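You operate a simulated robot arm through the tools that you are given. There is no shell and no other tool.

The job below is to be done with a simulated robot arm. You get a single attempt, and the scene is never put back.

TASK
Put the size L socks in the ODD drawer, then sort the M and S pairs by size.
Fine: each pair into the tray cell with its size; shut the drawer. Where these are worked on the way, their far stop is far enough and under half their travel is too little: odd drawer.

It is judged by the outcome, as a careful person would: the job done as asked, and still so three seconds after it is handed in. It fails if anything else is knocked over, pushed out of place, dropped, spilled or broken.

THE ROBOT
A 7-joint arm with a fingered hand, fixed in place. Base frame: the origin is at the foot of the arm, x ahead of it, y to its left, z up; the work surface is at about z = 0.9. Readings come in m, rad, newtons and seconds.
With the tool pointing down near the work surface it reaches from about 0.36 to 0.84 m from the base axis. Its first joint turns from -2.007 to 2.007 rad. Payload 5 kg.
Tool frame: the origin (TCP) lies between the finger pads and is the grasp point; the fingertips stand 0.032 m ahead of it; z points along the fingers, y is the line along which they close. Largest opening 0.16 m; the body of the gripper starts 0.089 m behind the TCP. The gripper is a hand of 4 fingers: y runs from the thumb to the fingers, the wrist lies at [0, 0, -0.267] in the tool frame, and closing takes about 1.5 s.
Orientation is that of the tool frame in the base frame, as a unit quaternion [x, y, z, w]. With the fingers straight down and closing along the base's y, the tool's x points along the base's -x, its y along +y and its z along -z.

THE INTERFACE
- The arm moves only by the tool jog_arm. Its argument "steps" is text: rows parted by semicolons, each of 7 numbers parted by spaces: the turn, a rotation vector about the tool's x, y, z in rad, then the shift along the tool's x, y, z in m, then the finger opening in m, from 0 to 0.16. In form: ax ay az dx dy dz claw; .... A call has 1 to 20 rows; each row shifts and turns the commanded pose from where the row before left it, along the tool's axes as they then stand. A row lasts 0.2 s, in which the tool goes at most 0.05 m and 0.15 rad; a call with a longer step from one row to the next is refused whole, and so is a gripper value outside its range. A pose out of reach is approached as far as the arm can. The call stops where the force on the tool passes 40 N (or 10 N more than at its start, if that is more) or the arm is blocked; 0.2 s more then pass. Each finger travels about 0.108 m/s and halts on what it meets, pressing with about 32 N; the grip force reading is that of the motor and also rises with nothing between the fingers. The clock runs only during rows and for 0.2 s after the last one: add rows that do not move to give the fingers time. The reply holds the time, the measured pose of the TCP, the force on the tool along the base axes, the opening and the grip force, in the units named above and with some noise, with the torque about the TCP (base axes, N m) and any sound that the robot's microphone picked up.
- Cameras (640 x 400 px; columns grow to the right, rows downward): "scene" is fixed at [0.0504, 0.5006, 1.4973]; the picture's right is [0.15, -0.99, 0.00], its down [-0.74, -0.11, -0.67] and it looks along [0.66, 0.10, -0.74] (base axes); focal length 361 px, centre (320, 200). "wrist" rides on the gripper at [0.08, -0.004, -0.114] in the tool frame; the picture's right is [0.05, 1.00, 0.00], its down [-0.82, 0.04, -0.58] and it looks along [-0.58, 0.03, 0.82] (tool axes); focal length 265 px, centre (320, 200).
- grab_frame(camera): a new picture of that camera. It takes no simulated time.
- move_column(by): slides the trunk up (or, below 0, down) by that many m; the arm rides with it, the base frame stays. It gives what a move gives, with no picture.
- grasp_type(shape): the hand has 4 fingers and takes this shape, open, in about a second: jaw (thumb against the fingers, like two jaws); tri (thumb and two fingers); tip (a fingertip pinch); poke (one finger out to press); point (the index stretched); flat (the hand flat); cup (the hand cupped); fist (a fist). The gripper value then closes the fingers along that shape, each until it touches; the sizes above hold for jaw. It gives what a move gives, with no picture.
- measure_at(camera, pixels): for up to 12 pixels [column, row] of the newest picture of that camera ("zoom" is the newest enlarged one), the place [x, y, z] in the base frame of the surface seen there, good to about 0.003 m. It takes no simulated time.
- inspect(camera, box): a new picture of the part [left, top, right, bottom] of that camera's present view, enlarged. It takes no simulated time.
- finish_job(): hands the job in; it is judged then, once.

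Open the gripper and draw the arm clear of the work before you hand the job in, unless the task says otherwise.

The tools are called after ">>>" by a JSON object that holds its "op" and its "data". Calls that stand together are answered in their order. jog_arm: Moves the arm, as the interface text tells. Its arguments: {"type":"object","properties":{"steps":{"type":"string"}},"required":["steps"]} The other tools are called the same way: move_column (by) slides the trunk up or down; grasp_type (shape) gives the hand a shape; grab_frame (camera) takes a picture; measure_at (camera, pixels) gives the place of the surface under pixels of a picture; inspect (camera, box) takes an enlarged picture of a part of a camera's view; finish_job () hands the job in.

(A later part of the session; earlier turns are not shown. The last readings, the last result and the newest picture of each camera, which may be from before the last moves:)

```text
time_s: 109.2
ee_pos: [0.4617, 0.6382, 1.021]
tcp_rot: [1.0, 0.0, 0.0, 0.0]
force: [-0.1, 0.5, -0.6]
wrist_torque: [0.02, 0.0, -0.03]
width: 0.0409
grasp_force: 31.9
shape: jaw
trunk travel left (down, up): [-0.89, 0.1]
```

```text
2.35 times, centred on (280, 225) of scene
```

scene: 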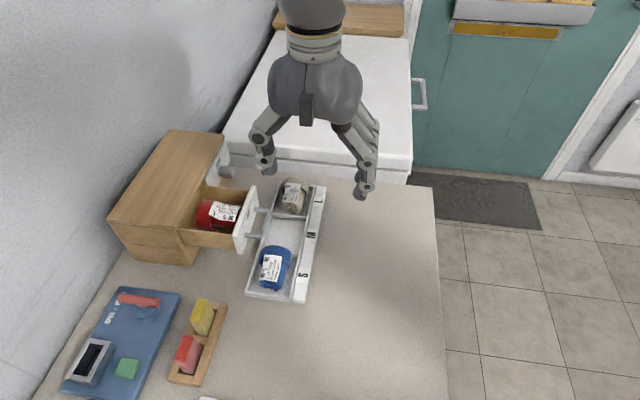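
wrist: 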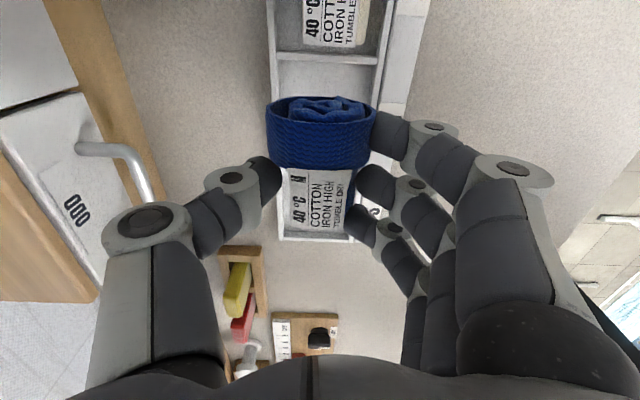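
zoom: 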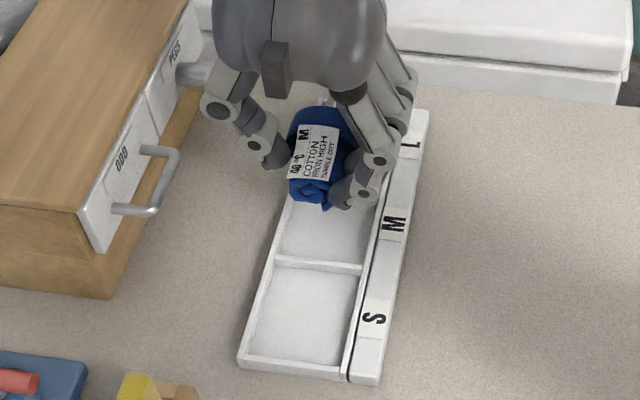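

Held well over M. I correct y by −3 mm and lower 0.065 m.

>>> {"op": "jog_arm", "data": {"steps": "0 0 0 0 0.003 0.02 0.025; 0 0 0 0 0 0.025 0.025; 0 0 0 0 0 0.015 0.025; 0 0 0 0 0 0.004 0.025; 0 0 0 0 0 0 0.025"}}

>>> {"op": "grab_frame", "data": {"camera": "wrist"}}

>>> {"op": "inspect", "data": {"camera": "scene", "box": [210, 140, 350, 310]}}

```text
time_s: 110.4
ee_pos: [0.461, 0.6333, 0.9569]
tcp_rot: [1.0, 0.001, -0.001, -0.001]
force: [0.0, 0.2, -0.7]
wrist_torque: [-0.02, 0.0, -0.04]
width: 0.0409
grasp_force: 32.0
shape: jaw
trunk travel left (down, up): [-0.89, 0.1]
```

```text
taken
```

wrist: 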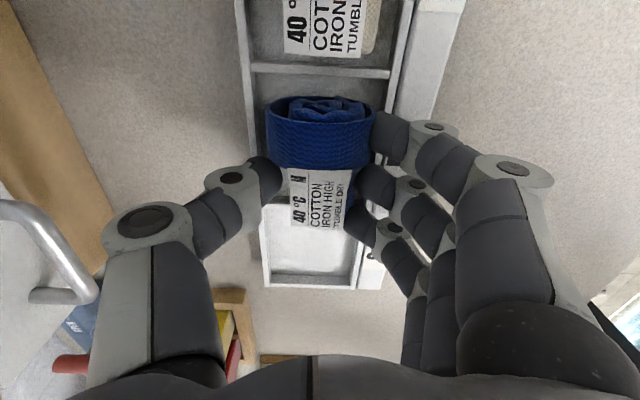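

```text
2.35 times, centred on (280, 225) of scene
```

zoom: 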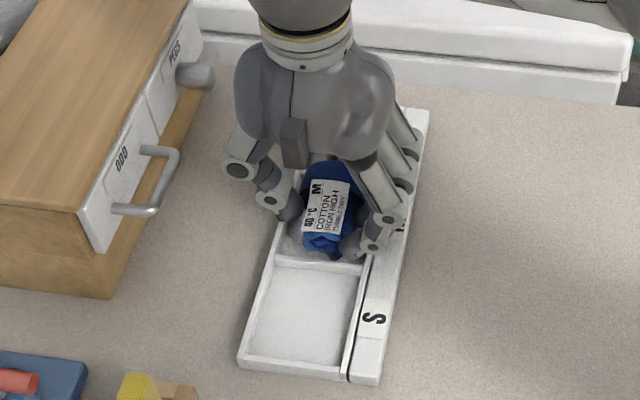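

Blue is inside the M cell, ~2–3 mm above the floor. I lower the last bit, open, and rise.

>>> {"op": "jog_arm", "data": {"steps": "0 0 0 0 0 0.002 0.025; 0 0 0 0 0 0 0.025; 0 0 0 0 0 0 0.045; 0 0 0 0 0 0 0.06; 0 0 0 0 0 0 0.08; 0 0 0 0 0 0 0.08; 0 0 0 0 0 -0.02 0.08; 0 0 0 0 0 -0.035 0.08; 0 0 0 0 0 -0.035 0.08; 0 0 0 0 0 0 0.08"}}

>>> {"op": "grab_frame", "data": {"camera": "wrist"}}

>>> {"op": "inspect", "data": {"camera": "scene", "box": [210, 140, 350, 310]}}

```text
time_s: 112.6
ee_pos: [0.4586, 0.6333, 1.0438]
tcp_rot: [1.0, 0.0, 0.0, -0.001]
force: [0.6, -0.4, 1.1]
wrist_torque: [-0.01, 0.0, -0.02]
width: 0.0793
grasp_force: 0.0
shape: jaw
trunk travel left (down, up): [-0.89, 0.1]
```

```text
taken
```

wrist: 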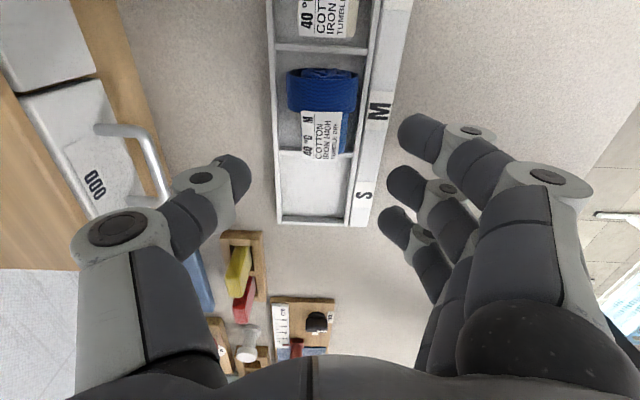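

```text
2.35 times, centred on (280, 225) of scene
```

zoom: 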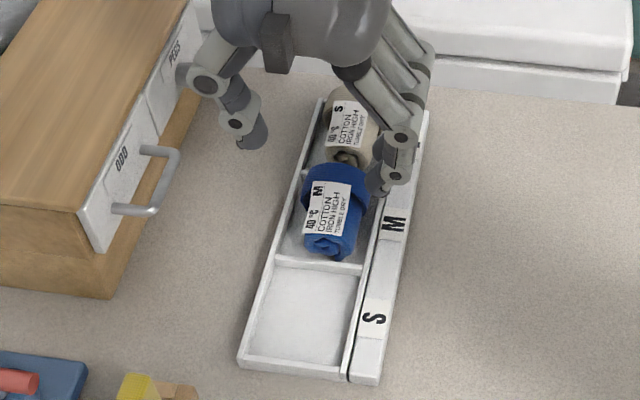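

Blue sits in M. Next white (S) in the L cell, at radius ~0.83; I try to move above it untilted at (0.545, 0.634, 1.03) to test reach.

>>> {"op": "jog_arm", "data": {"steps": "0 0 0 0.022 0 0 0.08; 0 0 0 0.022 0 0 0.08; 0 0 0 0.022 0 -0.002 0.08; 0 0 0 0.02 0 0 0.08; 0 0 0 0 0 0 0.08"}}

>>> {"op": "grab_frame", "data": {"camera": "wrist"}}

>>> {"op": "grab_frame", "data": {"camera": "scene"}}

```text
time_s: 113.8
ee_pos: [0.5305, 0.6255, 1.0457]
tcp_rot: [1.0, 0.0, 0.0, -0.002]
force: [-0.7, 0.0, 0.3]
wrist_torque: [-0.05, -0.02, 0.0]
width: 0.0794
grasp_force: 0.0
shape: jaw
out of reach, approached as far as the arm can: row 3, 4
trunk travel left (down, up): [-0.89, 0.1]
```

```text
taken
```

wrist: 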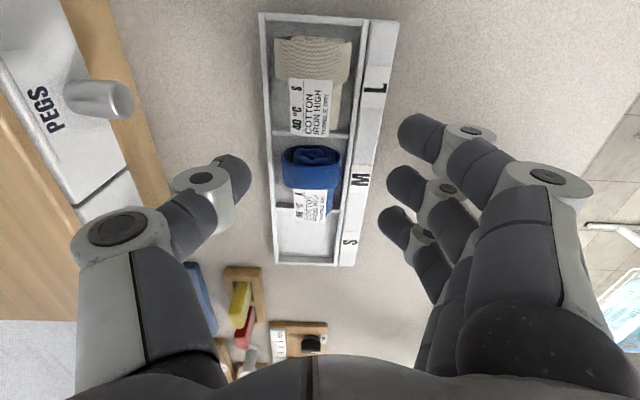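

```text
taken
```

scene: 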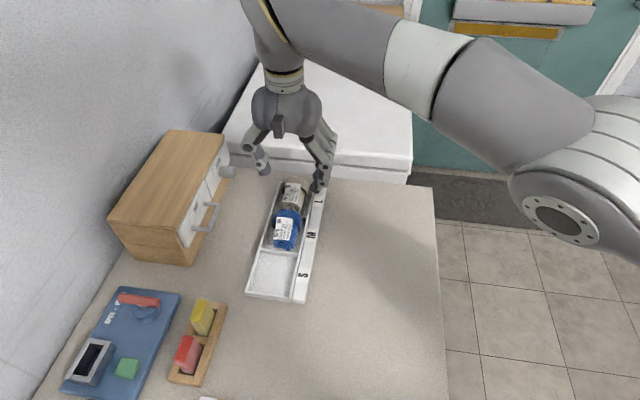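

It stops at radius 0.82, so a small ~0.1 rad tilt will do. I measure the white sock now.

>>> {"op": "measure_at", "data": {"camera": "wrist", "pixels": [[277, 55], [349, 58], [313, 42], [313, 60], [313, 75], [293, 110], [341, 105], [313, 110], [313, 132], [313, 20], [268, 80], [357, 80]]}}

>>> {"op": "inspect", "data": {"camera": "scene", "box": [230, 150, 350, 310]}}

>>> {"op": "measure_at", "data": {"camera": "zoom", "pixels": [[315, 100], [300, 180], [315, 150], [285, 110], [345, 130], [330, 170], [305, 190], [345, 270], [275, 240], [300, 290], [330, 200], [375, 200]]}}

```text
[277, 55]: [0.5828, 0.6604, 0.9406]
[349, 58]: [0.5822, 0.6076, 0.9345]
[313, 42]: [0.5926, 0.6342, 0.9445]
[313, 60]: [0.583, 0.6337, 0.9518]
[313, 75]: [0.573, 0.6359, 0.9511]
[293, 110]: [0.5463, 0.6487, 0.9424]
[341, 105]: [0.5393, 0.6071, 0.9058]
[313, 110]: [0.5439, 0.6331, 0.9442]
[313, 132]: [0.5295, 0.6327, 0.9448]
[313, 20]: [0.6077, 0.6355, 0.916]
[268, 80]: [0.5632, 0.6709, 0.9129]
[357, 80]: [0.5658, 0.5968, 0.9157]
```

```text
2.50 times, centred on (290, 230) of scene
```

zoom: 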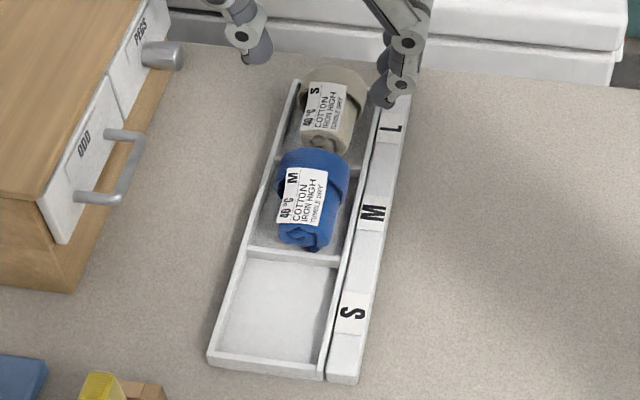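

```text
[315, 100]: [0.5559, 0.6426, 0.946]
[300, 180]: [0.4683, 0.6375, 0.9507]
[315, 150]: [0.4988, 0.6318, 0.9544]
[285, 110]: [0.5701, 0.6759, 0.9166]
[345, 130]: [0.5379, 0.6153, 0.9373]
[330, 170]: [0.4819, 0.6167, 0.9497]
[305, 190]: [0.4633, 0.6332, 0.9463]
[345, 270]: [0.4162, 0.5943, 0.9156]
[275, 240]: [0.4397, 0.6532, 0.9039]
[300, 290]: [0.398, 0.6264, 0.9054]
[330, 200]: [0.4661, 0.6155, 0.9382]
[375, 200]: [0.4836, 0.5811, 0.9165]
```

White spans x 0.525–0.595, y 0.607–0.660. I tilt 0.12 rad toward +x and move above it at (0.552, 0.634, 1.03).

>>> {"op": "jog_arm", "data": {"steps": "0 0.12 0 0 0 0 0.08; 0 0 0 0.0097 -0.0043 0.0093 0.08; 0 0 0 0.0097 -0.0042 0.0092 0.08; 0 0 0 0 0 0 0.08; 0 0 0 0 0 0 0.08"}}

>>> {"op": "grab_frame", "data": {"camera": "wrist"}}

```text
time_s: 115.0
ee_pos: [0.5465, 0.6395, 1.0308]
tcp_rot: [0.998, 0.001, 0.06, 0.0]
force: [-0.8, 0.0, 0.9]
wrist_torque: [-0.04, -0.02, -0.01]
width: 0.0795
grasp_force: 0.0
shape: jaw
out of reach, approached as far as the arm can: row 1, 2, 3
trunk travel left (down, up): [-0.89, 0.1]
```

```text
taken
```

wrist: 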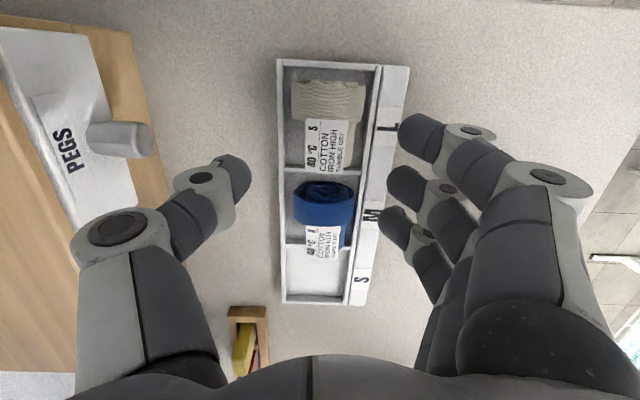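

Still at the limit; I tilt another 0.05 rad and correct position.

>>> {"op": "jog_arm", "data": {"steps": "0 0.05 0 0 0.0055 0 0.08; 0 0 0 0.0044 0 0.0008 0.08; 0 0 0 0 0 0 0.08; 0 0 0 0 0 0 0.08"}}

>>> {"op": "grab_frame", "data": {"camera": "wrist"}}

```text
time_s: 116.0
ee_pos: [0.555, 0.6425, 1.031]
tcp_rot: [0.996, 0.001, 0.085, 0.0]
force: [-0.6, -0.4, 0.0]
wrist_torque: [-0.03, 0.0, -0.01]
width: 0.0793
grasp_force: 0.0
shape: jaw
out of reach, approached as far as the arm can: row 1
trunk travel left (down, up): [-0.89, 0.1]
```

```text
taken
```

wrist: 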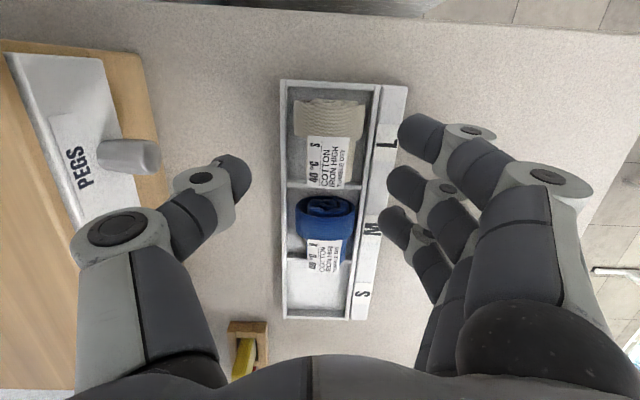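

I correct to (0.552, 0.634) and descend part-way to z≈0.985 to verify alignment.

>>> {"op": "jog_arm", "data": {"steps": "0 0 0 -0.003 0.0085 -0.0005 0.08; 0 0 0 -0.0039 0 0.0227 0.08; 0 0 0 -0.0039 0 0.0227 0.08; 0 0 0 0 0 0 0.08"}}

>>> {"op": "grab_frame", "data": {"camera": "wrist"}}

>>> {"op": "inspect", "data": {"camera": "scene", "box": [200, 120, 350, 290]}}

```text
time_s: 117.0
ee_pos: [0.5556, 0.638, 0.9838]
tcp_rot: [0.996, 0.002, 0.084, -0.001]
force: [0.2, -0.4, 0.0]
wrist_torque: [0.0, -0.01, -0.01]
width: 0.0795
grasp_force: 0.1
shape: jaw
out of reach, approached as far as the arm can: row 1
trunk travel left (down, up): [-0.89, 0.1]
```

```text
taken
```

wrist: 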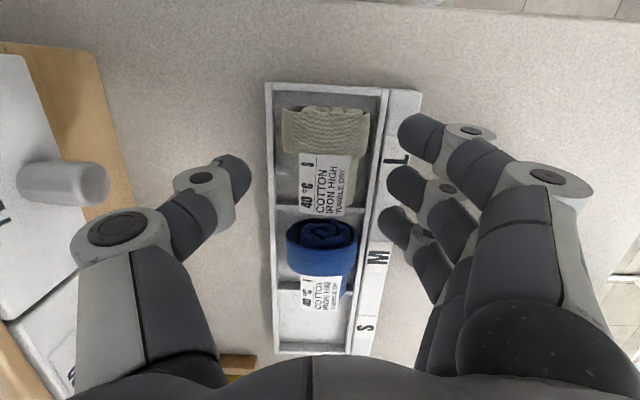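

```text
2.35 times, centred on (275, 205) of scene
```

zoom: 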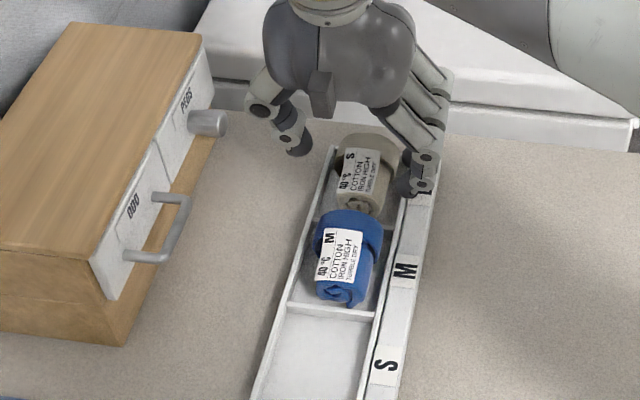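

Aligned; I make the final approach to (0.552, 0.634, 0.956).

>>> {"op": "jog_arm", "data": {"steps": "0 0 0 -0.0041 0.004 0.0134 0.08; 0 0 0 -0.0041 0 0.0134 0.08; 0 0 0 0 0 0 0.08"}}

>>> {"op": "grab_frame", "data": {"camera": "wrist"}}

>>> {"op": "inspect", "data": {"camera": "scene", "box": [200, 120, 350, 290]}}

```text
time_s: 117.8
ee_pos: [0.5529, 0.637, 0.957]
tcp_rot: [0.996, 0.0, 0.084, 0.001]
force: [0.6, -0.3, 0.5]
wrist_torque: [0.02, -0.04, 0.04]
width: 0.0791
grasp_force: 0.0
shape: jaw
trunk travel left (down, up): [-0.89, 0.1]
```

```text
taken
```

wrist: 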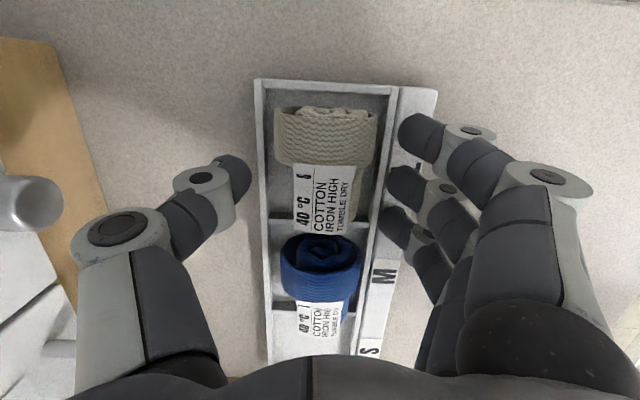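

```text
2.35 times, centred on (275, 205) of scene
```

zoom: 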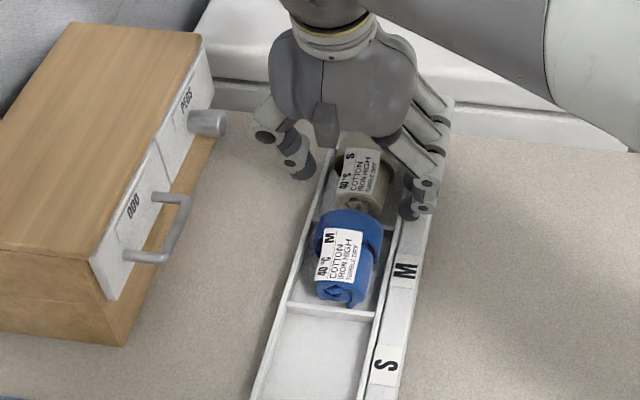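

Straddling white without contact. I close the hand.

>>> {"op": "jog_arm", "data": {"steps": "0 0 0 0 0.002 0 0.065; 0 0 0 0 0 0 0.055; 0 0 0 0 0 0 0.045; 0 0 0 0 0 0 0.035; 0 0 0 0 0 0 0.025; 0 0 0 0 0 0 0.025; 0 0 0 0 0 0 0.025"}}

>>> {"op": "grab_frame", "data": {"camera": "wrist"}}

```text
time_s: 119.4
ee_pos: [0.5541, 0.6367, 0.9563]
tcp_rot: [0.996, 0.001, 0.085, 0.001]
force: [0.1, 0.2, 0.5]
wrist_torque: [-0.02, -0.02, 0.0]
width: 0.0398
grasp_force: 32.6
shape: jaw
out of reach, approached as far as the arm can: row 1
trunk travel left (down, up): [-0.89, 0.1]
```

```text
taken
```

wrist: 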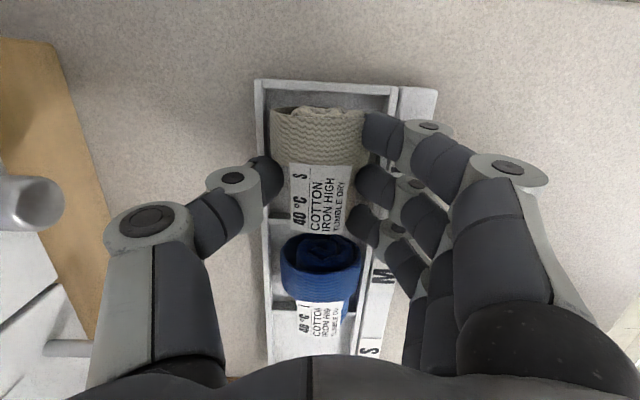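

Good grip on white (0.040, 32.6 N). I lift it 0.085 m and check.

>>> {"op": "jog_arm", "data": {"steps": "0 0 0 0.0025 0 -0.0148 0.025; 0 0 0 0.0015 0 -0.0202 0.025; 0 0 0 0.0012 0 -0.0252 0.025; 0 0 0 0.0012 0 -0.0252 0.025; 0 0 0 0 0 0 0.025; 0 0 0 0 0 0 0.025"}}

>>> {"op": "grab_frame", "data": {"camera": "wrist"}}

>>> {"op": "inspect", "data": {"camera": "scene", "box": [200, 120, 350, 290]}}

```text
time_s: 120.8
ee_pos: [0.5507, 0.6412, 1.0412]
tcp_rot: [0.996, 0.001, 0.084, 0.0]
force: [-0.4, 0.0, -0.6]
wrist_torque: [0.04, -0.03, 0.01]
width: 0.0398
grasp_force: 32.0
shape: jaw
out of reach, approached as far as the arm can: row 2
trunk travel left (down, up): [-0.89, 0.1]
```

```text
taken
```

wrist: 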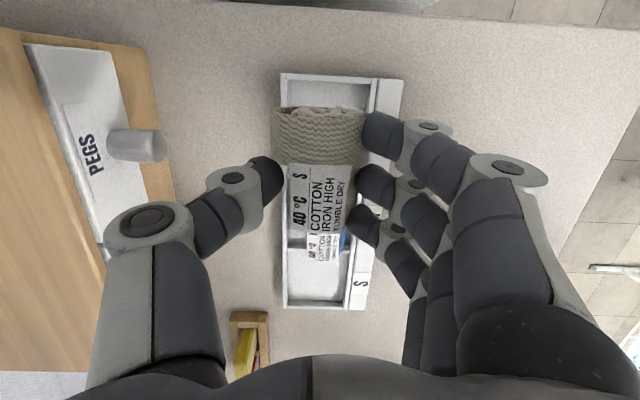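

```text
2.35 times, centred on (275, 205) of scene
```

zoom: 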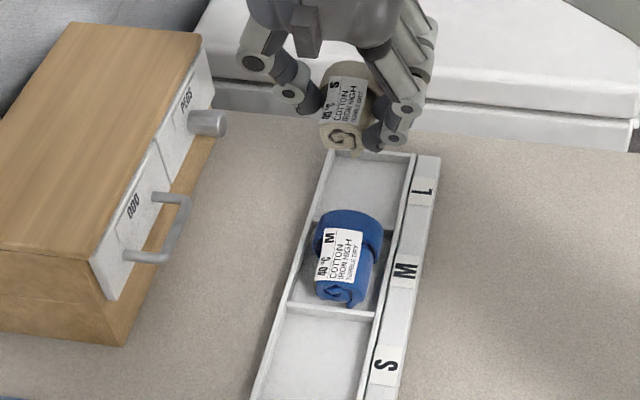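

White is held securely with bottom ≈0.988, well above blue. I move −0.18 m in x to over the S cell.

>>> {"op": "jog_arm", "data": {"steps": "0 0 0 -0.0354 0.0014 -0.0061 0.025; 0 0 0 -0.0354 0.0014 -0.0061 0.025; 0 0 0 -0.0354 0.0014 -0.0061 0.025; 0 0 0 -0.0354 0.0014 -0.0061 0.025; 0 0 0 -0.0354 0.0014 -0.0061 0.025; 0 0 0 0 0 0 0.025; 0 0 0 0 0 0 0.025"}}

>>> {"op": "grab_frame", "data": {"camera": "wrist"}}

>>> {"op": "inspect", "data": {"camera": "scene", "box": [200, 150, 350, 320]}}

```text
time_s: 122.4
ee_pos: [0.4142, 0.7161, 1.0462]
tcp_rot: [0.996, 0.001, 0.084, 0.001]
force: [-0.6, 0.4, -0.2]
wrist_torque: [0.02, -0.01, -0.01]
width: 0.0396
grasp_force: 31.9
shape: jaw
out of reach, approached as far as the arm can: row 1, 2, 3, 4, 5
trunk travel left (down, up): [-0.89, 0.1]
```

```text
taken
```

wrist: 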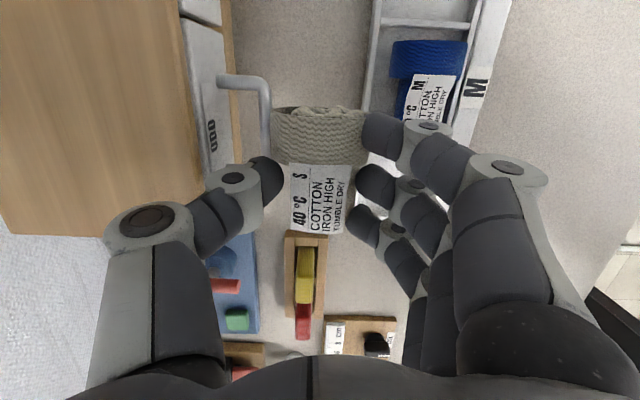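

```text
2.35 times, centred on (275, 235) of scene
```

zoom: 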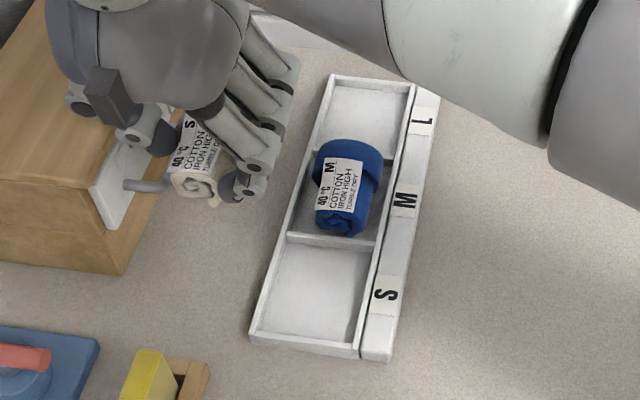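

The reach limit made the arm slide along its boundary to (0.414, 0.716), but nothing was touched (forces ≈0, white still held). I first move straight back in −y, away from the cabinet.

>>> {"op": "jog_arm", "data": {"steps": "0 0 0 0 0.02 0 0.025; 0 0 0 0 0.02 0 0.025; 0 0 0 0 0 0 0.025"}}

```text
time_s: 123.2
ee_pos: [0.4291, 0.7103, 1.0482]
tcp_rot: [0.996, 0.001, 0.084, 0.001]
force: [-1.3, -1.1, -1.1]
wrist_torque: [0.0, 0.0, -0.01]
width: 0.0397
grasp_force: 31.8
shape: jaw
out of reach, approached as far as the arm can: row 1, 2
trunk travel left (down, up): [-0.89, 0.1]
```

The arm is straight (singular), so inward commands only slide it sideways. I lift instead, which should unbend it, and watch the pose.

>>> {"op": "jog_arm", "data": {"steps": "0 0 0 0.005 0 -0.0296 0.025; 0 0 0 0.005 0 -0.0296 0.025; 0 0 0 0 0 0 0.025"}}

```text
time_s: 124.0
ee_pos: [0.4269, 0.711, 1.1038]
tcp_rot: [0.996, 0.001, 0.085, 0.0]
force: [-0.2, 0.1, 0.3]
wrist_torque: [0.02, 0.01, -0.01]
width: 0.0395
grasp_force: 31.9
shape: jaw
out of reach, approached as far as the arm can: row 2
trunk travel left (down, up): [-0.89, 0.1]
```

Row 1 was within reach. I try a small inward step along −y/−x now.

>>> {"op": "jog_arm", "data": {"steps": "0 0 0 -0.003 0.01 -0.01 0.025; 0 0 0 -0.003 0.01 -0.01 0.025; 0 0 0 0 0 0 0.025"}}

```text
time_s: 124.8
ee_pos: [0.4244, 0.7039, 1.128]
tcp_rot: [0.996, 0.001, 0.084, 0.001]
force: [0.5, 0.3, -0.6]
wrist_torque: [-0.03, 0.02, 0.0]
width: 0.0396
grasp_force: 32.3
shape: jaw
out of reach, approached as far as the arm can: row 1, 2
trunk travel left (down, up): [-0.89, 0.1]
```

Partial progress only. I try adding 0.1 rad tilt, which pulls the wrist inward, to break out of the straight-arm pose.

>>> {"op": "jog_arm", "data": {"steps": "0 0.05 0 0 0 0 0.025; 0 0.05 0 0 0 0 0.025; 0 0 0 0 0 0 0.025"}}

```text
time_s: 125.6
ee_pos: [0.4289, 0.7139, 1.1281]
tcp_rot: [0.991, 0.0, 0.134, 0.002]
force: [-0.9, 0.3, -0.5]
wrist_torque: [-0.01, 0.0, -0.01]
width: 0.0392
grasp_force: 32.5
shape: jaw
out of reach, approached as far as the arm can: row 1, 2
trunk travel left (down, up): [-0.89, 0.1]
```

Still straight. Raising the trunk 0.09 and then jogging down brings the wrist inside the reach sphere (that worked before), all in free space; I do that.

>>> {"op": "move_column", "data": {"by": 0.09}}

>>> {"op": "jog_arm", "data": {"steps": "0 0 0 -0.008 0 0.0289 0.025; 0 0 0 -0.008 0 0.0289 0.025; 0 0 0 0 0 0 0.025"}}

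```text
time_s: 126.8
ee_pos: [0.4281, 0.7145, 1.2184]
tcp_rot: [0.991, 0.001, 0.133, 0.001]
force: [0.0, -0.4, -0.7]
wrist_torque: [0.0, -0.02, 0.01]
width: 0.0398
grasp_force: 31.8
shape: jaw
trunk travel left (down, up): [-0.98, 0.01]
```

```text
time_s: 127.6
ee_pos: [0.4288, 0.7193, 1.1587]
tcp_rot: [0.991, 0.0, 0.134, 0.003]
force: [0.5, 0.0, 0.2]
wrist_torque: [0.04, -0.02, 0.0]
width: 0.0396
grasp_force: 32.6
shape: jaw
out of reach, approached as far as the arm can: row 2
trunk travel left (down, up): [-0.98, 0.01]
```

Row 1 succeeded. I test a plain −y step and a −x step from here to see which directions respond.

>>> {"op": "jog_arm", "data": {"steps": "0 0 0 0 0.03 0 0.025; 0 0 0 0 0.03 0 0.025; 0 0 0 0 0 0 0.025"}}

```text
time_s: 128.4
ee_pos: [0.4457, 0.7133, 1.162]
tcp_rot: [0.991, 0.001, 0.133, 0.002]
force: [0.0, 0.5, -0.1]
wrist_torque: [-0.01, -0.04, 0.01]
width: 0.0394
grasp_force: 32.0
shape: jaw
out of reach, approached as far as the arm can: row 1, 2
trunk travel left (down, up): [-0.98, 0.01]
```

Motion is purely tangential, so the elbow is straight. I command repeated radial-inward steps (toward the base axis) so the elbow can start bending.

>>> {"op": "jog_arm", "data": {"steps": "0 0 0 -0.0135 0.0266 -0.0037 0.025; 0 0 0 -0.0135 0.0266 -0.0037 0.025; 0 0 0 -0.0135 0.0266 -0.0037 0.025; 0 0 0 -0.0135 0.0266 -0.0037 0.025; 0 0 0 0 0 0 0.025"}}

```text
time_s: 129.6
ee_pos: [0.4423, 0.7141, 1.1632]
tcp_rot: [0.991, 0.001, 0.133, 0.002]
force: [0.3, -0.9, 0.6]
wrist_torque: [0.0, -0.02, 0.01]
width: 0.0397
grasp_force: 32.3
shape: jaw
out of reach, approached as far as the arm can: row 1, 2, 3, 4
trunk travel left (down, up): [-0.98, 0.01]
```

No response. I look at the arm's configuration from the scene camera before trying anything else.

>>> {"op": "grab_frame", "data": {"camera": "scene"}}

>>> {"op": "grab_frame", "data": {"camera": "wrist"}}

```text
taken
```

scene: 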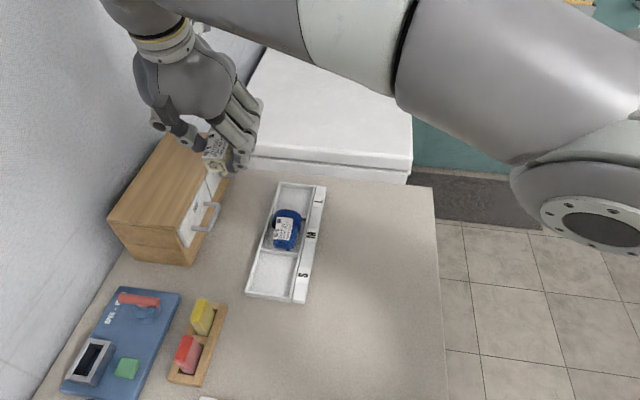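

```text
taken
```

wrist: 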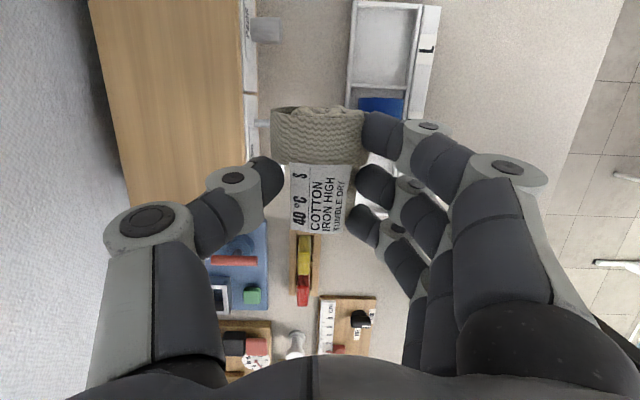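

I measure points along the arm to see its actual joint geometry.

>>> {"op": "measure_at", "data": {"camera": "scene", "pixels": [[600, 225], [580, 160], [470, 120], [440, 60], [350, 40], [300, 20], [240, 10], [165, 35], [540, 150], [630, 130]]}}

```text
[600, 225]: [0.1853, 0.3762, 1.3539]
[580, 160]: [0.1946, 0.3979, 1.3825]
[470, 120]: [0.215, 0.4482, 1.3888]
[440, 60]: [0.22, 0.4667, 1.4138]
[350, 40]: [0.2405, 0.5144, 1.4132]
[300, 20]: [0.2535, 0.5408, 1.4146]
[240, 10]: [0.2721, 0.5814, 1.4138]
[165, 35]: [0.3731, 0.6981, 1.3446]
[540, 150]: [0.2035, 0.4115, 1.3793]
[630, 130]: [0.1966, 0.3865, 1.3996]
```

The arm is near-straight from shoulder through elbow to wrist. I try a tangential swing away from the cabinet (+x, −y), which should engage the elbow, then check flags.

>>> {"op": "jog_arm", "data": {"steps": "0 0 0 0.0256 0.014 0.0071 0.025; 0 0 0 0.0256 0.02 0.0071 0.025; 0 0 0 0.0256 0.025 0.0071 0.025; 0 0 0 0 0 0 0.025"}}

```text
time_s: 130.6
ee_pos: [0.5292, 0.6682, 1.165]
tcp_rot: [0.991, 0.0, 0.133, 0.003]
force: [-0.1, 0.7, 0.2]
wrist_torque: [0.02, -0.02, 0.0]
width: 0.0395
grasp_force: 32.2
shape: jaw
out of reach, approached as far as the arm can: row 2, 3
trunk travel left (down, up): [-0.98, 0.01]
```

Pure tangential motion works. Going up rotates the straight arm and a long descent afterwards should flex the elbow; I raise the hand ~0.25 m in free space first.

>>> {"op": "jog_arm", "data": {"steps": "0 0 0 0.012 0 -0.0434 0.025; 0 0 0 0.012 0 -0.0434 0.025; 0 0 0 0.012 0 -0.0434 0.025; 0 0 0 0.012 0 -0.0434 0.025; 0 0 0 0.012 0 -0.0434 0.025; 0 0 0 0 0 0 0.025"}}

```text
time_s: 132.0
ee_pos: [0.4831, 0.6515, 1.3612]
tcp_rot: [0.991, 0.0, 0.133, 0.003]
force: [-0.8, -0.2, -0.8]
wrist_torque: [-0.03, -0.02, 0.0]
width: 0.0392
grasp_force: 32.4
shape: jaw
out of reach, approached as far as the arm can: row 2, 3, 4, 5
trunk travel left (down, up): [-0.98, 0.01]
```

The hand rose and came inward (radius shrank). Now I descend vertically in steps to flex the elbow.

>>> {"op": "jog_arm", "data": {"steps": "0 0 0 -0.0107 0 0.0386 0.025; 0 0 0 -0.0107 0 0.0386 0.025; 0 0 0 -0.0107 0 0.0386 0.025; 0 0 0 0 0 0 0.025"}}

```text
time_s: 133.0
ee_pos: [0.4929, 0.6769, 1.2478]
tcp_rot: [0.991, 0.0, 0.133, 0.003]
force: [-0.8, 0.3, -0.4]
wrist_torque: [0.0, 0.02, 0.01]
width: 0.0392
grasp_force: 31.9
shape: jaw
out of reach, approached as far as the arm can: row 1, 2, 3
trunk travel left (down, up): [-0.98, 0.01]
```

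Still sliding on the reach sphere. I try mostly tangential downward steps with only a slight inward component, so the elbow can begin to flex.

>>> {"op": "jog_arm", "data": {"steps": "0 0 0 -0.0088 -0.0035 0.039 0.025; 0 0 0 -0.0096 -0.0018 0.0388 0.025; 0 0 0 0 0 0 0.025"}}

```text
time_s: 133.8
ee_pos: [0.5, 0.685, 1.1666]
tcp_rot: [0.991, -0.001, 0.133, 0.003]
force: [-0.9, -0.3, -0.5]
wrist_torque: [-0.01, 0.03, -0.01]
width: 0.0394
grasp_force: 32.4
shape: jaw
out of reach, approached as far as the arm can: row 2
trunk travel left (down, up): [-0.98, 0.01]
```

Row 1 worked, row 2 not. I test the upward tangential direction with slight inward component.

>>> {"op": "jog_arm", "data": {"steps": "0 0 0 0.0079 0.0052 -0.0392 0.025; 0 0 0 0.0075 0.006 -0.0392 0.025; 0 0 0 0 0 0 0.025"}}

```text
time_s: 134.6
ee_pos: [0.496, 0.6758, 1.2483]
tcp_rot: [0.991, 0.0, 0.133, 0.003]
force: [-0.4, -0.1, -1.4]
wrist_torque: [-0.04, 0.02, 0.01]
width: 0.0391
grasp_force: 32.0
shape: jaw
trunk travel left (down, up): [-0.98, 0.01]
```

Both rows were reached this time: upward with a slight inward works. I continue with a growing inward share.

>>> {"op": "jog_arm", "data": {"steps": "0 0 0 0.0023 0.0122 -0.0337 0.025; 0 0 0 0.0003 0.0157 -0.0335 0.025; 0 0 0 0 0 0 0.025"}}

```text
time_s: 135.4
ee_pos: [0.488, 0.6639, 1.3162]
tcp_rot: [0.991, 0.0, 0.132, 0.003]
force: [-0.4, 0.1, -0.8]
wrist_torque: [0.02, -0.02, 0.03]
width: 0.0393
grasp_force: 32.0
shape: jaw
out of reach, approached as far as the arm can: row 1, 2
trunk travel left (down, up): [-0.98, 0.01]
```

Not bent yet. I compute a long downward arc whose radius shrinks only 2 mm per step (a nearly tangential path) and run it.

>>> {"op": "jog_arm", "data": {"steps": "0 0 0 -0.0082 -0.0065 0.0433 0.025; 0 0 0 -0.009 -0.0052 0.0432 0.025; 0 0 0 -0.0102 -0.0031 0.0432 0.025; 0 0 0 -0.0113 -0.001 0.0428 0.025; 0 0 0 -0.0124 0.0012 0.0423 0.025; 0 0 0 0 0 0 0.025"}}

```text
time_s: 136.8
ee_pos: [0.5001, 0.6865, 1.0951]
tcp_rot: [0.991, -0.001, 0.133, 0.003]
force: [0.1, 0.1, -0.5]
wrist_torque: [-0.01, -0.01, 0.0]
width: 0.0392
grasp_force: 32.3
shape: jaw
out of reach, approached as far as the arm can: row 1, 2, 3
trunk travel left (down, up): [-0.98, 0.01]
```

Rows 4–5 (near shoulder height, 2 mm inward each) were reached. I continue with gentle steps: 20 mm up and 3 mm inward per row.

>>> {"op": "jog_arm", "data": {"steps": "0 0 0 0.004 0.0024 -0.0196 0.025; 0 0 0 0.004 0.0024 -0.0196 0.025; 0 0 0 0.004 0.0024 -0.0196 0.025; 0 0 0 0.004 0.0024 -0.0196 0.025; 0 0 0 0 0 0 0.025"}}

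```text
time_s: 138.0
ee_pos: [0.5, 0.6845, 1.1791]
tcp_rot: [0.991, 0.0, 0.132, 0.004]
force: [-0.4, 0.0, 0.0]
wrist_torque: [0.0, 0.0, -0.03]
width: 0.039
grasp_force: 32.6
shape: jaw
out of reach, approached as far as the arm can: row 1, 3
trunk travel left (down, up): [-0.98, 0.01]
```

Still straight. I instead rotate the hand about the wrist centre (removing the 0.27 rad tilt while keeping the wrist where it is), since earlier escapes worked in the untilted orientation.

>>> {"op": "jog_arm", "data": {"steps": "0 -0.09 0 -0.024 0 -0.0011 0.025; 0 -0.09 0 -0.024 0 -0.0011 0.025; 0 -0.09 0 -0.024 0 -0.0011 0.025; 0 0 0 0 0 0 0.025"}}

```text
time_s: 139.0
ee_pos: [0.4268, 0.6858, 1.1706]
tcp_rot: [1.0, 0.0, -0.002, 0.002]
force: [-0.2, 0.4, -1.3]
wrist_torque: [0.01, 0.03, 0.0]
width: 0.0395
grasp_force: 31.7
shape: jaw
trunk travel left (down, up): [-0.98, 0.01]
```

That worked; now untilted. I repeat the earlier successful escape: up 0.045 with −y 0.01, then a further inward step.

>>> {"op": "jog_arm", "data": {"steps": "0 0 0 0 0.01 -0.045 0.025; 0 0 0 0 0.015 -0.02 0.025; 0 0 0 0 0 0 0.025"}}

```text
time_s: 139.8
ee_pos: [0.4353, 0.6714, 1.2337]
tcp_rot: [1.0, 0.0, -0.002, 0.003]
force: [0.9, -0.1, 0.9]
wrist_torque: [-0.03, -0.02, 0.0]
width: 0.0389
grasp_force: 32.0
shape: jaw
out of reach, approached as far as the arm can: row 1, 2
trunk travel left (down, up): [-0.98, 0.01]
```

Still on the boundary. One more quick, harmless test: an inward step combined with a small yaw turn.

>>> {"op": "jog_arm", "data": {"steps": "0 0 0.12 -0.015 0.03 0 0.025; 0 0 -0.12 -0.015 0.03 0 0.025; 0 0 0 0 0 0 0.025"}}

>>> {"op": "measure_at", "data": {"camera": "scene", "pixels": [[440, 390], [438, 300], [433, 200], [300, 395], [50, 395], [380, 398], [200, 398]]}}

```text
time_s: 140.6
ee_pos: [0.4345, 0.6707, 1.2452]
tcp_rot: [1.0, 0.0, -0.002, 0.002]
force: [0.2, 0.3, -0.8]
wrist_torque: [0.01, 0.03, 0.01]
width: 0.039
grasp_force: 32.2
shape: jaw
out of reach, approached as far as the arm can: row 1, 2
trunk travel left (down, up): [-0.98, 0.01]
```

```text
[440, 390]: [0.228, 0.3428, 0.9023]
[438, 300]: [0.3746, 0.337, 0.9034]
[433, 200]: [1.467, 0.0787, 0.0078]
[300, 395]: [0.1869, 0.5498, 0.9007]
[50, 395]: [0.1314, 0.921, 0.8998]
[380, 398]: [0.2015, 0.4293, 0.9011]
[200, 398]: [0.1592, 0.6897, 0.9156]
```

The elbow stays locked straight, but a straight arm can still reach nearer points by elevating it and lowering the trunk. I raise along the sphere to about TCP (0.3715, 0.634, 1.44); afterwards the trunk gives a purely vertical descent.

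>>> {"op": "jog_arm", "data": {"steps": "0 0 0 -0.0126 0.0073 -0.0398 0.025; 0 0 0 -0.0126 0.0073 -0.0398 0.025; 0 0 0 -0.0126 0.0073 -0.0398 0.025; 0 0 0 -0.0126 0.0073 -0.0398 0.025; 0 0 0 -0.0126 0.0073 -0.0398 0.025; 0 0 0 0 0 0 0.025"}}

```text
time_s: 142.0
ee_pos: [0.3643, 0.6416, 1.4402]
tcp_rot: [1.0, 0.0, -0.002, 0.001]
force: [0.5, 0.3, -1.2]
wrist_torque: [-0.04, 0.06, 0.05]
width: 0.0392
grasp_force: 31.6
shape: jaw
out of reach, approached as far as the arm can: row 1, 5
trunk travel left (down, up): [-0.98, 0.01]
```

Good: (0.364, 0.642, 1.440). I fine-adjust by (+0.007, −0.008) and see whether inward motion is free here.

>>> {"op": "jog_arm", "data": {"steps": "0 0 0 0.0035 0.004 0 0.025; 0 0 0 0.0035 0.004 0 0.025; 0 0 0 0 0 0 0.025"}}

>>> {"op": "grab_frame", "data": {"camera": "wrist"}}

>>> {"op": "grab_frame", "data": {"camera": "scene"}}

```text
time_s: 142.8
ee_pos: [0.3693, 0.6317, 1.4395]
tcp_rot: [1.0, 0.0, -0.002, 0.003]
force: [0.0, -0.3, -0.3]
wrist_torque: [-0.04, -0.04, -0.01]
width: 0.039
grasp_force: 32.3
shape: jaw
trunk travel left (down, up): [-0.98, 0.01]
```

```text
taken
```

wrist: 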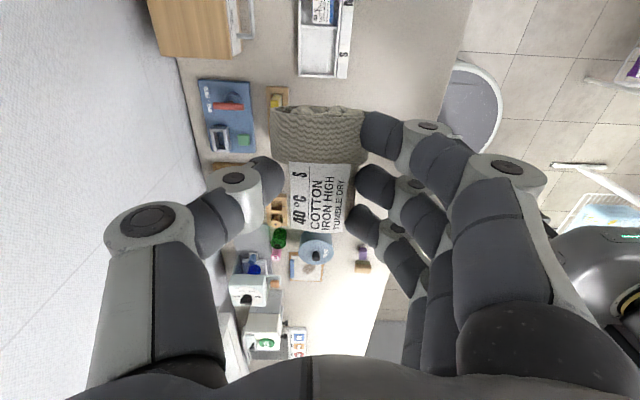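

```text
taken
```

scene: 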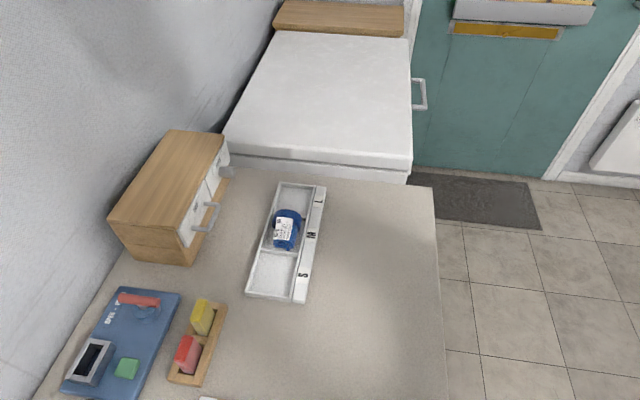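

That row was fully reached. I test a clear inward step of 0.03 m (toward the base) to see if the elbow is free now.

>>> {"op": "jog_arm", "data": {"steps": "0 0 0 -0.0075 0.013 0 0.025; 0 0 0 -0.0075 0.013 0 0.025; 0 0 0 0 0 0 0.025"}}

```text
time_s: 143.6
ee_pos: [0.3678, 0.6319, 1.4471]
tcp_rot: [1.0, -0.001, -0.002, 0.002]
force: [0.2, 0.8, -0.7]
wrist_torque: [-0.01, 0.01, 0.01]
width: 0.0391
grasp_force: 32.0
shape: jaw
out of reach, approached as far as the arm can: row 1, 2
trunk travel left (down, up): [-0.98, 0.01]
```

The elbow stays locked, so I use elevation + trunk. First I restore the 0.17 rad tilt about the wrist (so white is level as picked), then slide along the sphere back to x≈0.371.

>>> {"op": "jog_arm", "data": {"steps": "0 0.085 0 0.0227 0 -0.001 0.025; 0 0.085 0 0.0227 0 -0.001 0.025; 0 0 0 -0.0181 -0.001 -0.0189 0.025; 0 0 0 -0.0181 -0.001 -0.0189 0.025; 0 0 0 0 0 0 0.025"}}

```text
time_s: 144.8
ee_pos: [0.3725, 0.6313, 1.4821]
tcp_rot: [0.997, -0.001, 0.083, 0.003]
force: [0.4, -0.1, -0.1]
wrist_torque: [0.02, -0.04, 0.01]
width: 0.039
grasp_force: 32.4
shape: jaw
trunk travel left (down, up): [-0.98, 0.01]
```

Level pose restored at (0.3725, 0.6313, 1.482), all rows reached. I lower the trunk 0.3 m and check views and forces.

>>> {"op": "move_column", "data": {"by": -0.3}}

>>> {"op": "grab_frame", "data": {"camera": "scene"}}

>>> {"op": "grab_frame", "data": {"camera": "wrist"}}

```text
time_s: 147.8
ee_pos: [0.3713, 0.6306, 1.1815]
tcp_rot: [0.997, 0.0, 0.083, 0.002]
force: [0.8, 0.2, -0.2]
wrist_torque: [-0.02, 0.01, -0.01]
width: 0.0391
grasp_force: 31.7
shape: jaw
trunk travel left (down, up): [-0.68, 0.31]
```

```text
taken
```

scene: 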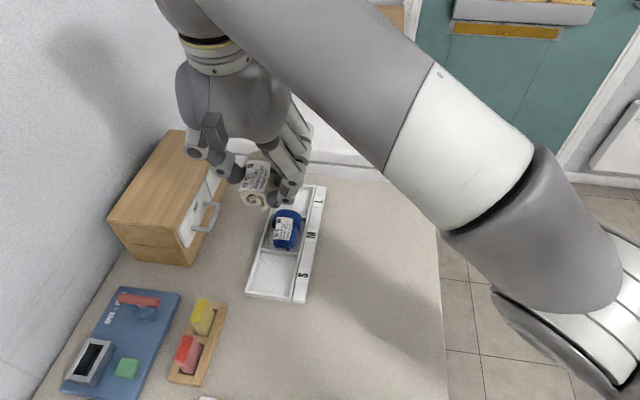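

```text
taken
```

wrist: 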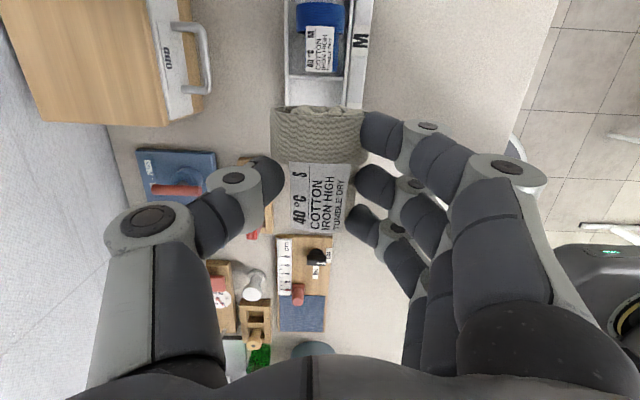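

Clear so far. I measure the lowest arm parts (elbow around (500–600, 250–370)) to ensure the remaining 0.22 m descent clears the table edge.

>>> {"op": "measure_at", "data": {"camera": "scene", "pixels": [[460, 245], [520, 310], [500, 310], [560, 360], [610, 330], [590, 250], [620, 260], [440, 225], [385, 180], [540, 340], [600, 385]]}}

```text
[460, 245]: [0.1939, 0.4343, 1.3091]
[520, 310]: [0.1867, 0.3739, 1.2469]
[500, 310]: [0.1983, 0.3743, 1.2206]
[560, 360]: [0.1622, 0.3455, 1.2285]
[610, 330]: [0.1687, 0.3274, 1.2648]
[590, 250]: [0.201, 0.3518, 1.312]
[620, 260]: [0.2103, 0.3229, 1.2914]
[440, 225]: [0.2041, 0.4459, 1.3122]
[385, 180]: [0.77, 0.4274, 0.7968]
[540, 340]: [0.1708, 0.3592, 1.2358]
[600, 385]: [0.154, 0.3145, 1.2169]
```

Elbow axis is about z≈1.24 at (0.19, 0.35), so after 0.22 m it should still clear the table (0.90) by ~4–5 cm. I lower 0.13 m and re-check.

>>> {"op": "move_column", "data": {"by": -0.13}}

>>> {"op": "grab_frame", "data": {"camera": "scene"}}

>>> {"op": "grab_frame", "data": {"camera": "wrist"}}

```text
time_s: 149.4
ee_pos: [0.3705, 0.6297, 1.0527]
tcp_rot: [0.997, 0.001, 0.083, 0.002]
force: [-0.3, -0.2, -0.8]
wrist_torque: [0.0, 0.02, -0.01]
width: 0.0391
grasp_force: 32.2
shape: jaw
trunk travel left (down, up): [-0.55, 0.44]
```

```text
taken
```

scene: 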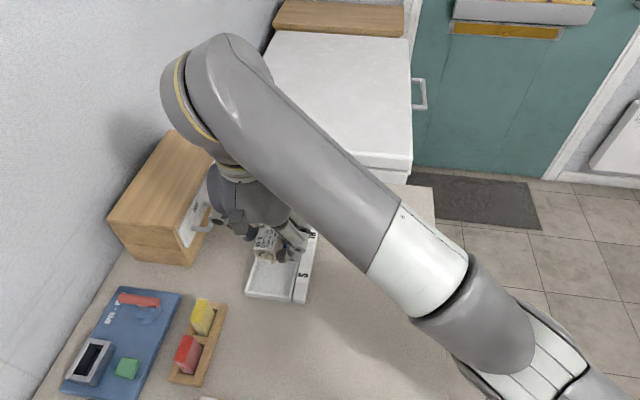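

```text
taken
```

wrist: 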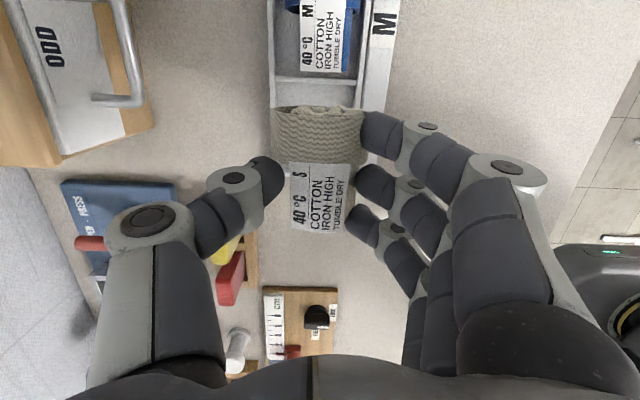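

I measure the elbow region's lower visible edge again.

>>> {"op": "measure_at", "data": {"camera": "scene", "pixels": [[415, 320], [450, 350], [465, 370], [480, 385], [500, 360], [540, 380], [520, 330], [560, 350], [600, 385], [450, 395], [440, 300], [400, 300]]}}

```text
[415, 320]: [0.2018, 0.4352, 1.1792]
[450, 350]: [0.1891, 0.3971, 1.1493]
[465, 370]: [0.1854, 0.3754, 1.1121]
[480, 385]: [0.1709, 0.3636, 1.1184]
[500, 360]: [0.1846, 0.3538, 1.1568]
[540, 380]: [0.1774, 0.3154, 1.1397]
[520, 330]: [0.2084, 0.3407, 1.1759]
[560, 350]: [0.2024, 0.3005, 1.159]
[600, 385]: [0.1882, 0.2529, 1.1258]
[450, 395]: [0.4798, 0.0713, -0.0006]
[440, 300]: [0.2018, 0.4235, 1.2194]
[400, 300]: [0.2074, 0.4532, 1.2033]
```

Underside should end ~0.945, clear of the table. I lower the trunk another 0.085 m, to TCP z≈0.967, and check alignment with the S cell.

>>> {"op": "move_column", "data": {"by": -0.085}}

>>> {"op": "grab_frame", "data": {"camera": "scene"}}

>>> {"op": "grab_frame", "data": {"camera": "wrist"}}

>>> {"op": "inspect", "data": {"camera": "scene", "box": [210, 200, 340, 320]}}

```text
time_s: 150.6
ee_pos: [0.3703, 0.6306, 0.9658]
tcp_rot: [0.997, -0.001, 0.083, 0.003]
force: [0.0, 0.2, -0.6]
wrist_torque: [-0.02, 0.03, 0.01]
width: 0.0389
grasp_force: 32.2
shape: jaw
trunk travel left (down, up): [-0.465, 0.525]
```

```text
taken
```

scene: 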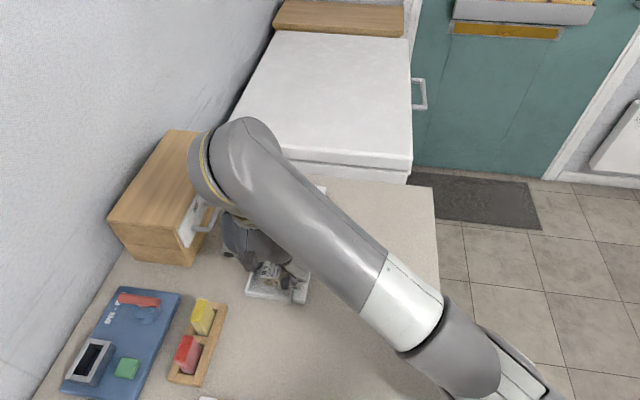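

```text
taken
```

wrist: 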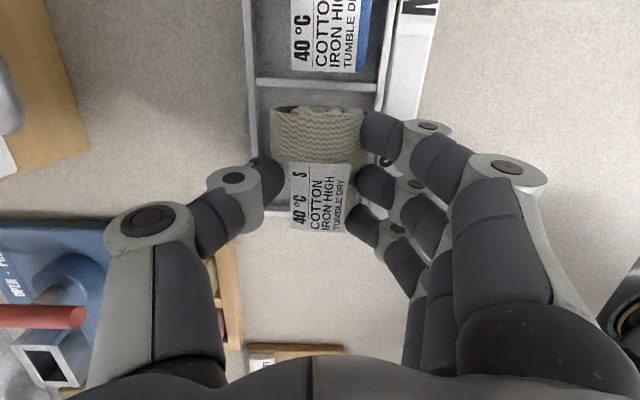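

```text
3.33 times, centred on (275, 260) of scene
```

zoom: 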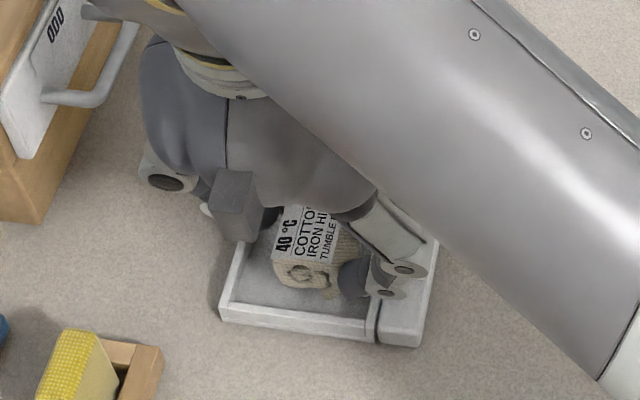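

White is positioned inside the S cell, ~9 mm above the floor. I lower the trunk 8 mm more.

>>> {"op": "move_column", "data": {"by": -0.008}}

>>> {"op": "inspect", "data": {"camera": "scene", "box": [210, 200, 340, 320]}}

```text
time_s: 151.2
ee_pos: [0.3708, 0.6308, 0.9591]
tcp_rot: [0.997, 0.0, 0.083, 0.003]
force: [0.3, -0.5, -0.7]
wrist_torque: [0.03, -0.05, 0.01]
width: 0.0388
grasp_force: 31.4
shape: jaw
trunk travel left (down, up): [-0.457, 0.533]
```

```text
3.33 times, centred on (275, 260) of scene
```

zoom: 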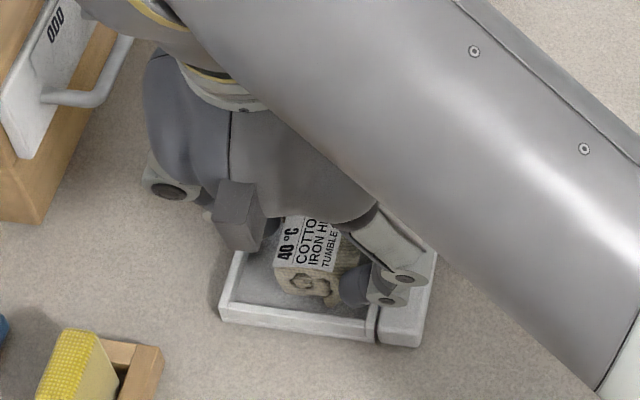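

White is ~2 mm above the cell floor. I open the fingers without moving.

>>> {"op": "jog_arm", "data": {"steps": "0 0 0 0 0 0 0.045; 0 0 0 0 0 0 0.055; 0 0 0 0 0 0 0.065; 0 0 0 0 0 0 0.078; 0 0 0 0 0 0 0.078; 0 0 0 0 0 0 0.078"}}

>>> {"op": "grab_frame", "data": {"camera": "wrist"}}

>>> {"op": "inspect", "data": {"camera": "scene", "box": [210, 200, 340, 320]}}

```text
time_s: 152.6
ee_pos: [0.3721, 0.6321, 0.9591]
tcp_rot: [0.997, 0.0, 0.082, 0.002]
force: [0.1, 0.2, -0.2]
wrist_torque: [-0.01, -0.01, 0.03]
width: 0.0772
grasp_force: 0.0
shape: jaw
trunk travel left (down, up): [-0.457, 0.533]
```

```text
taken
```

wrist: 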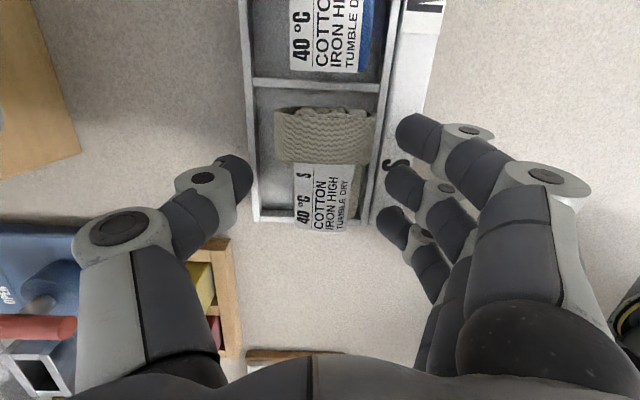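

```text
3.33 times, centred on (275, 260) of scene
```

zoom: 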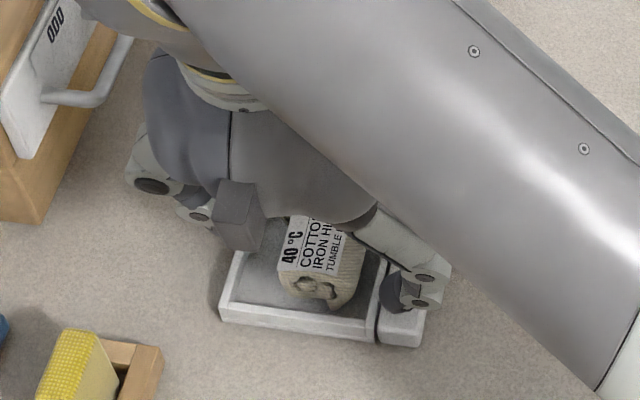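

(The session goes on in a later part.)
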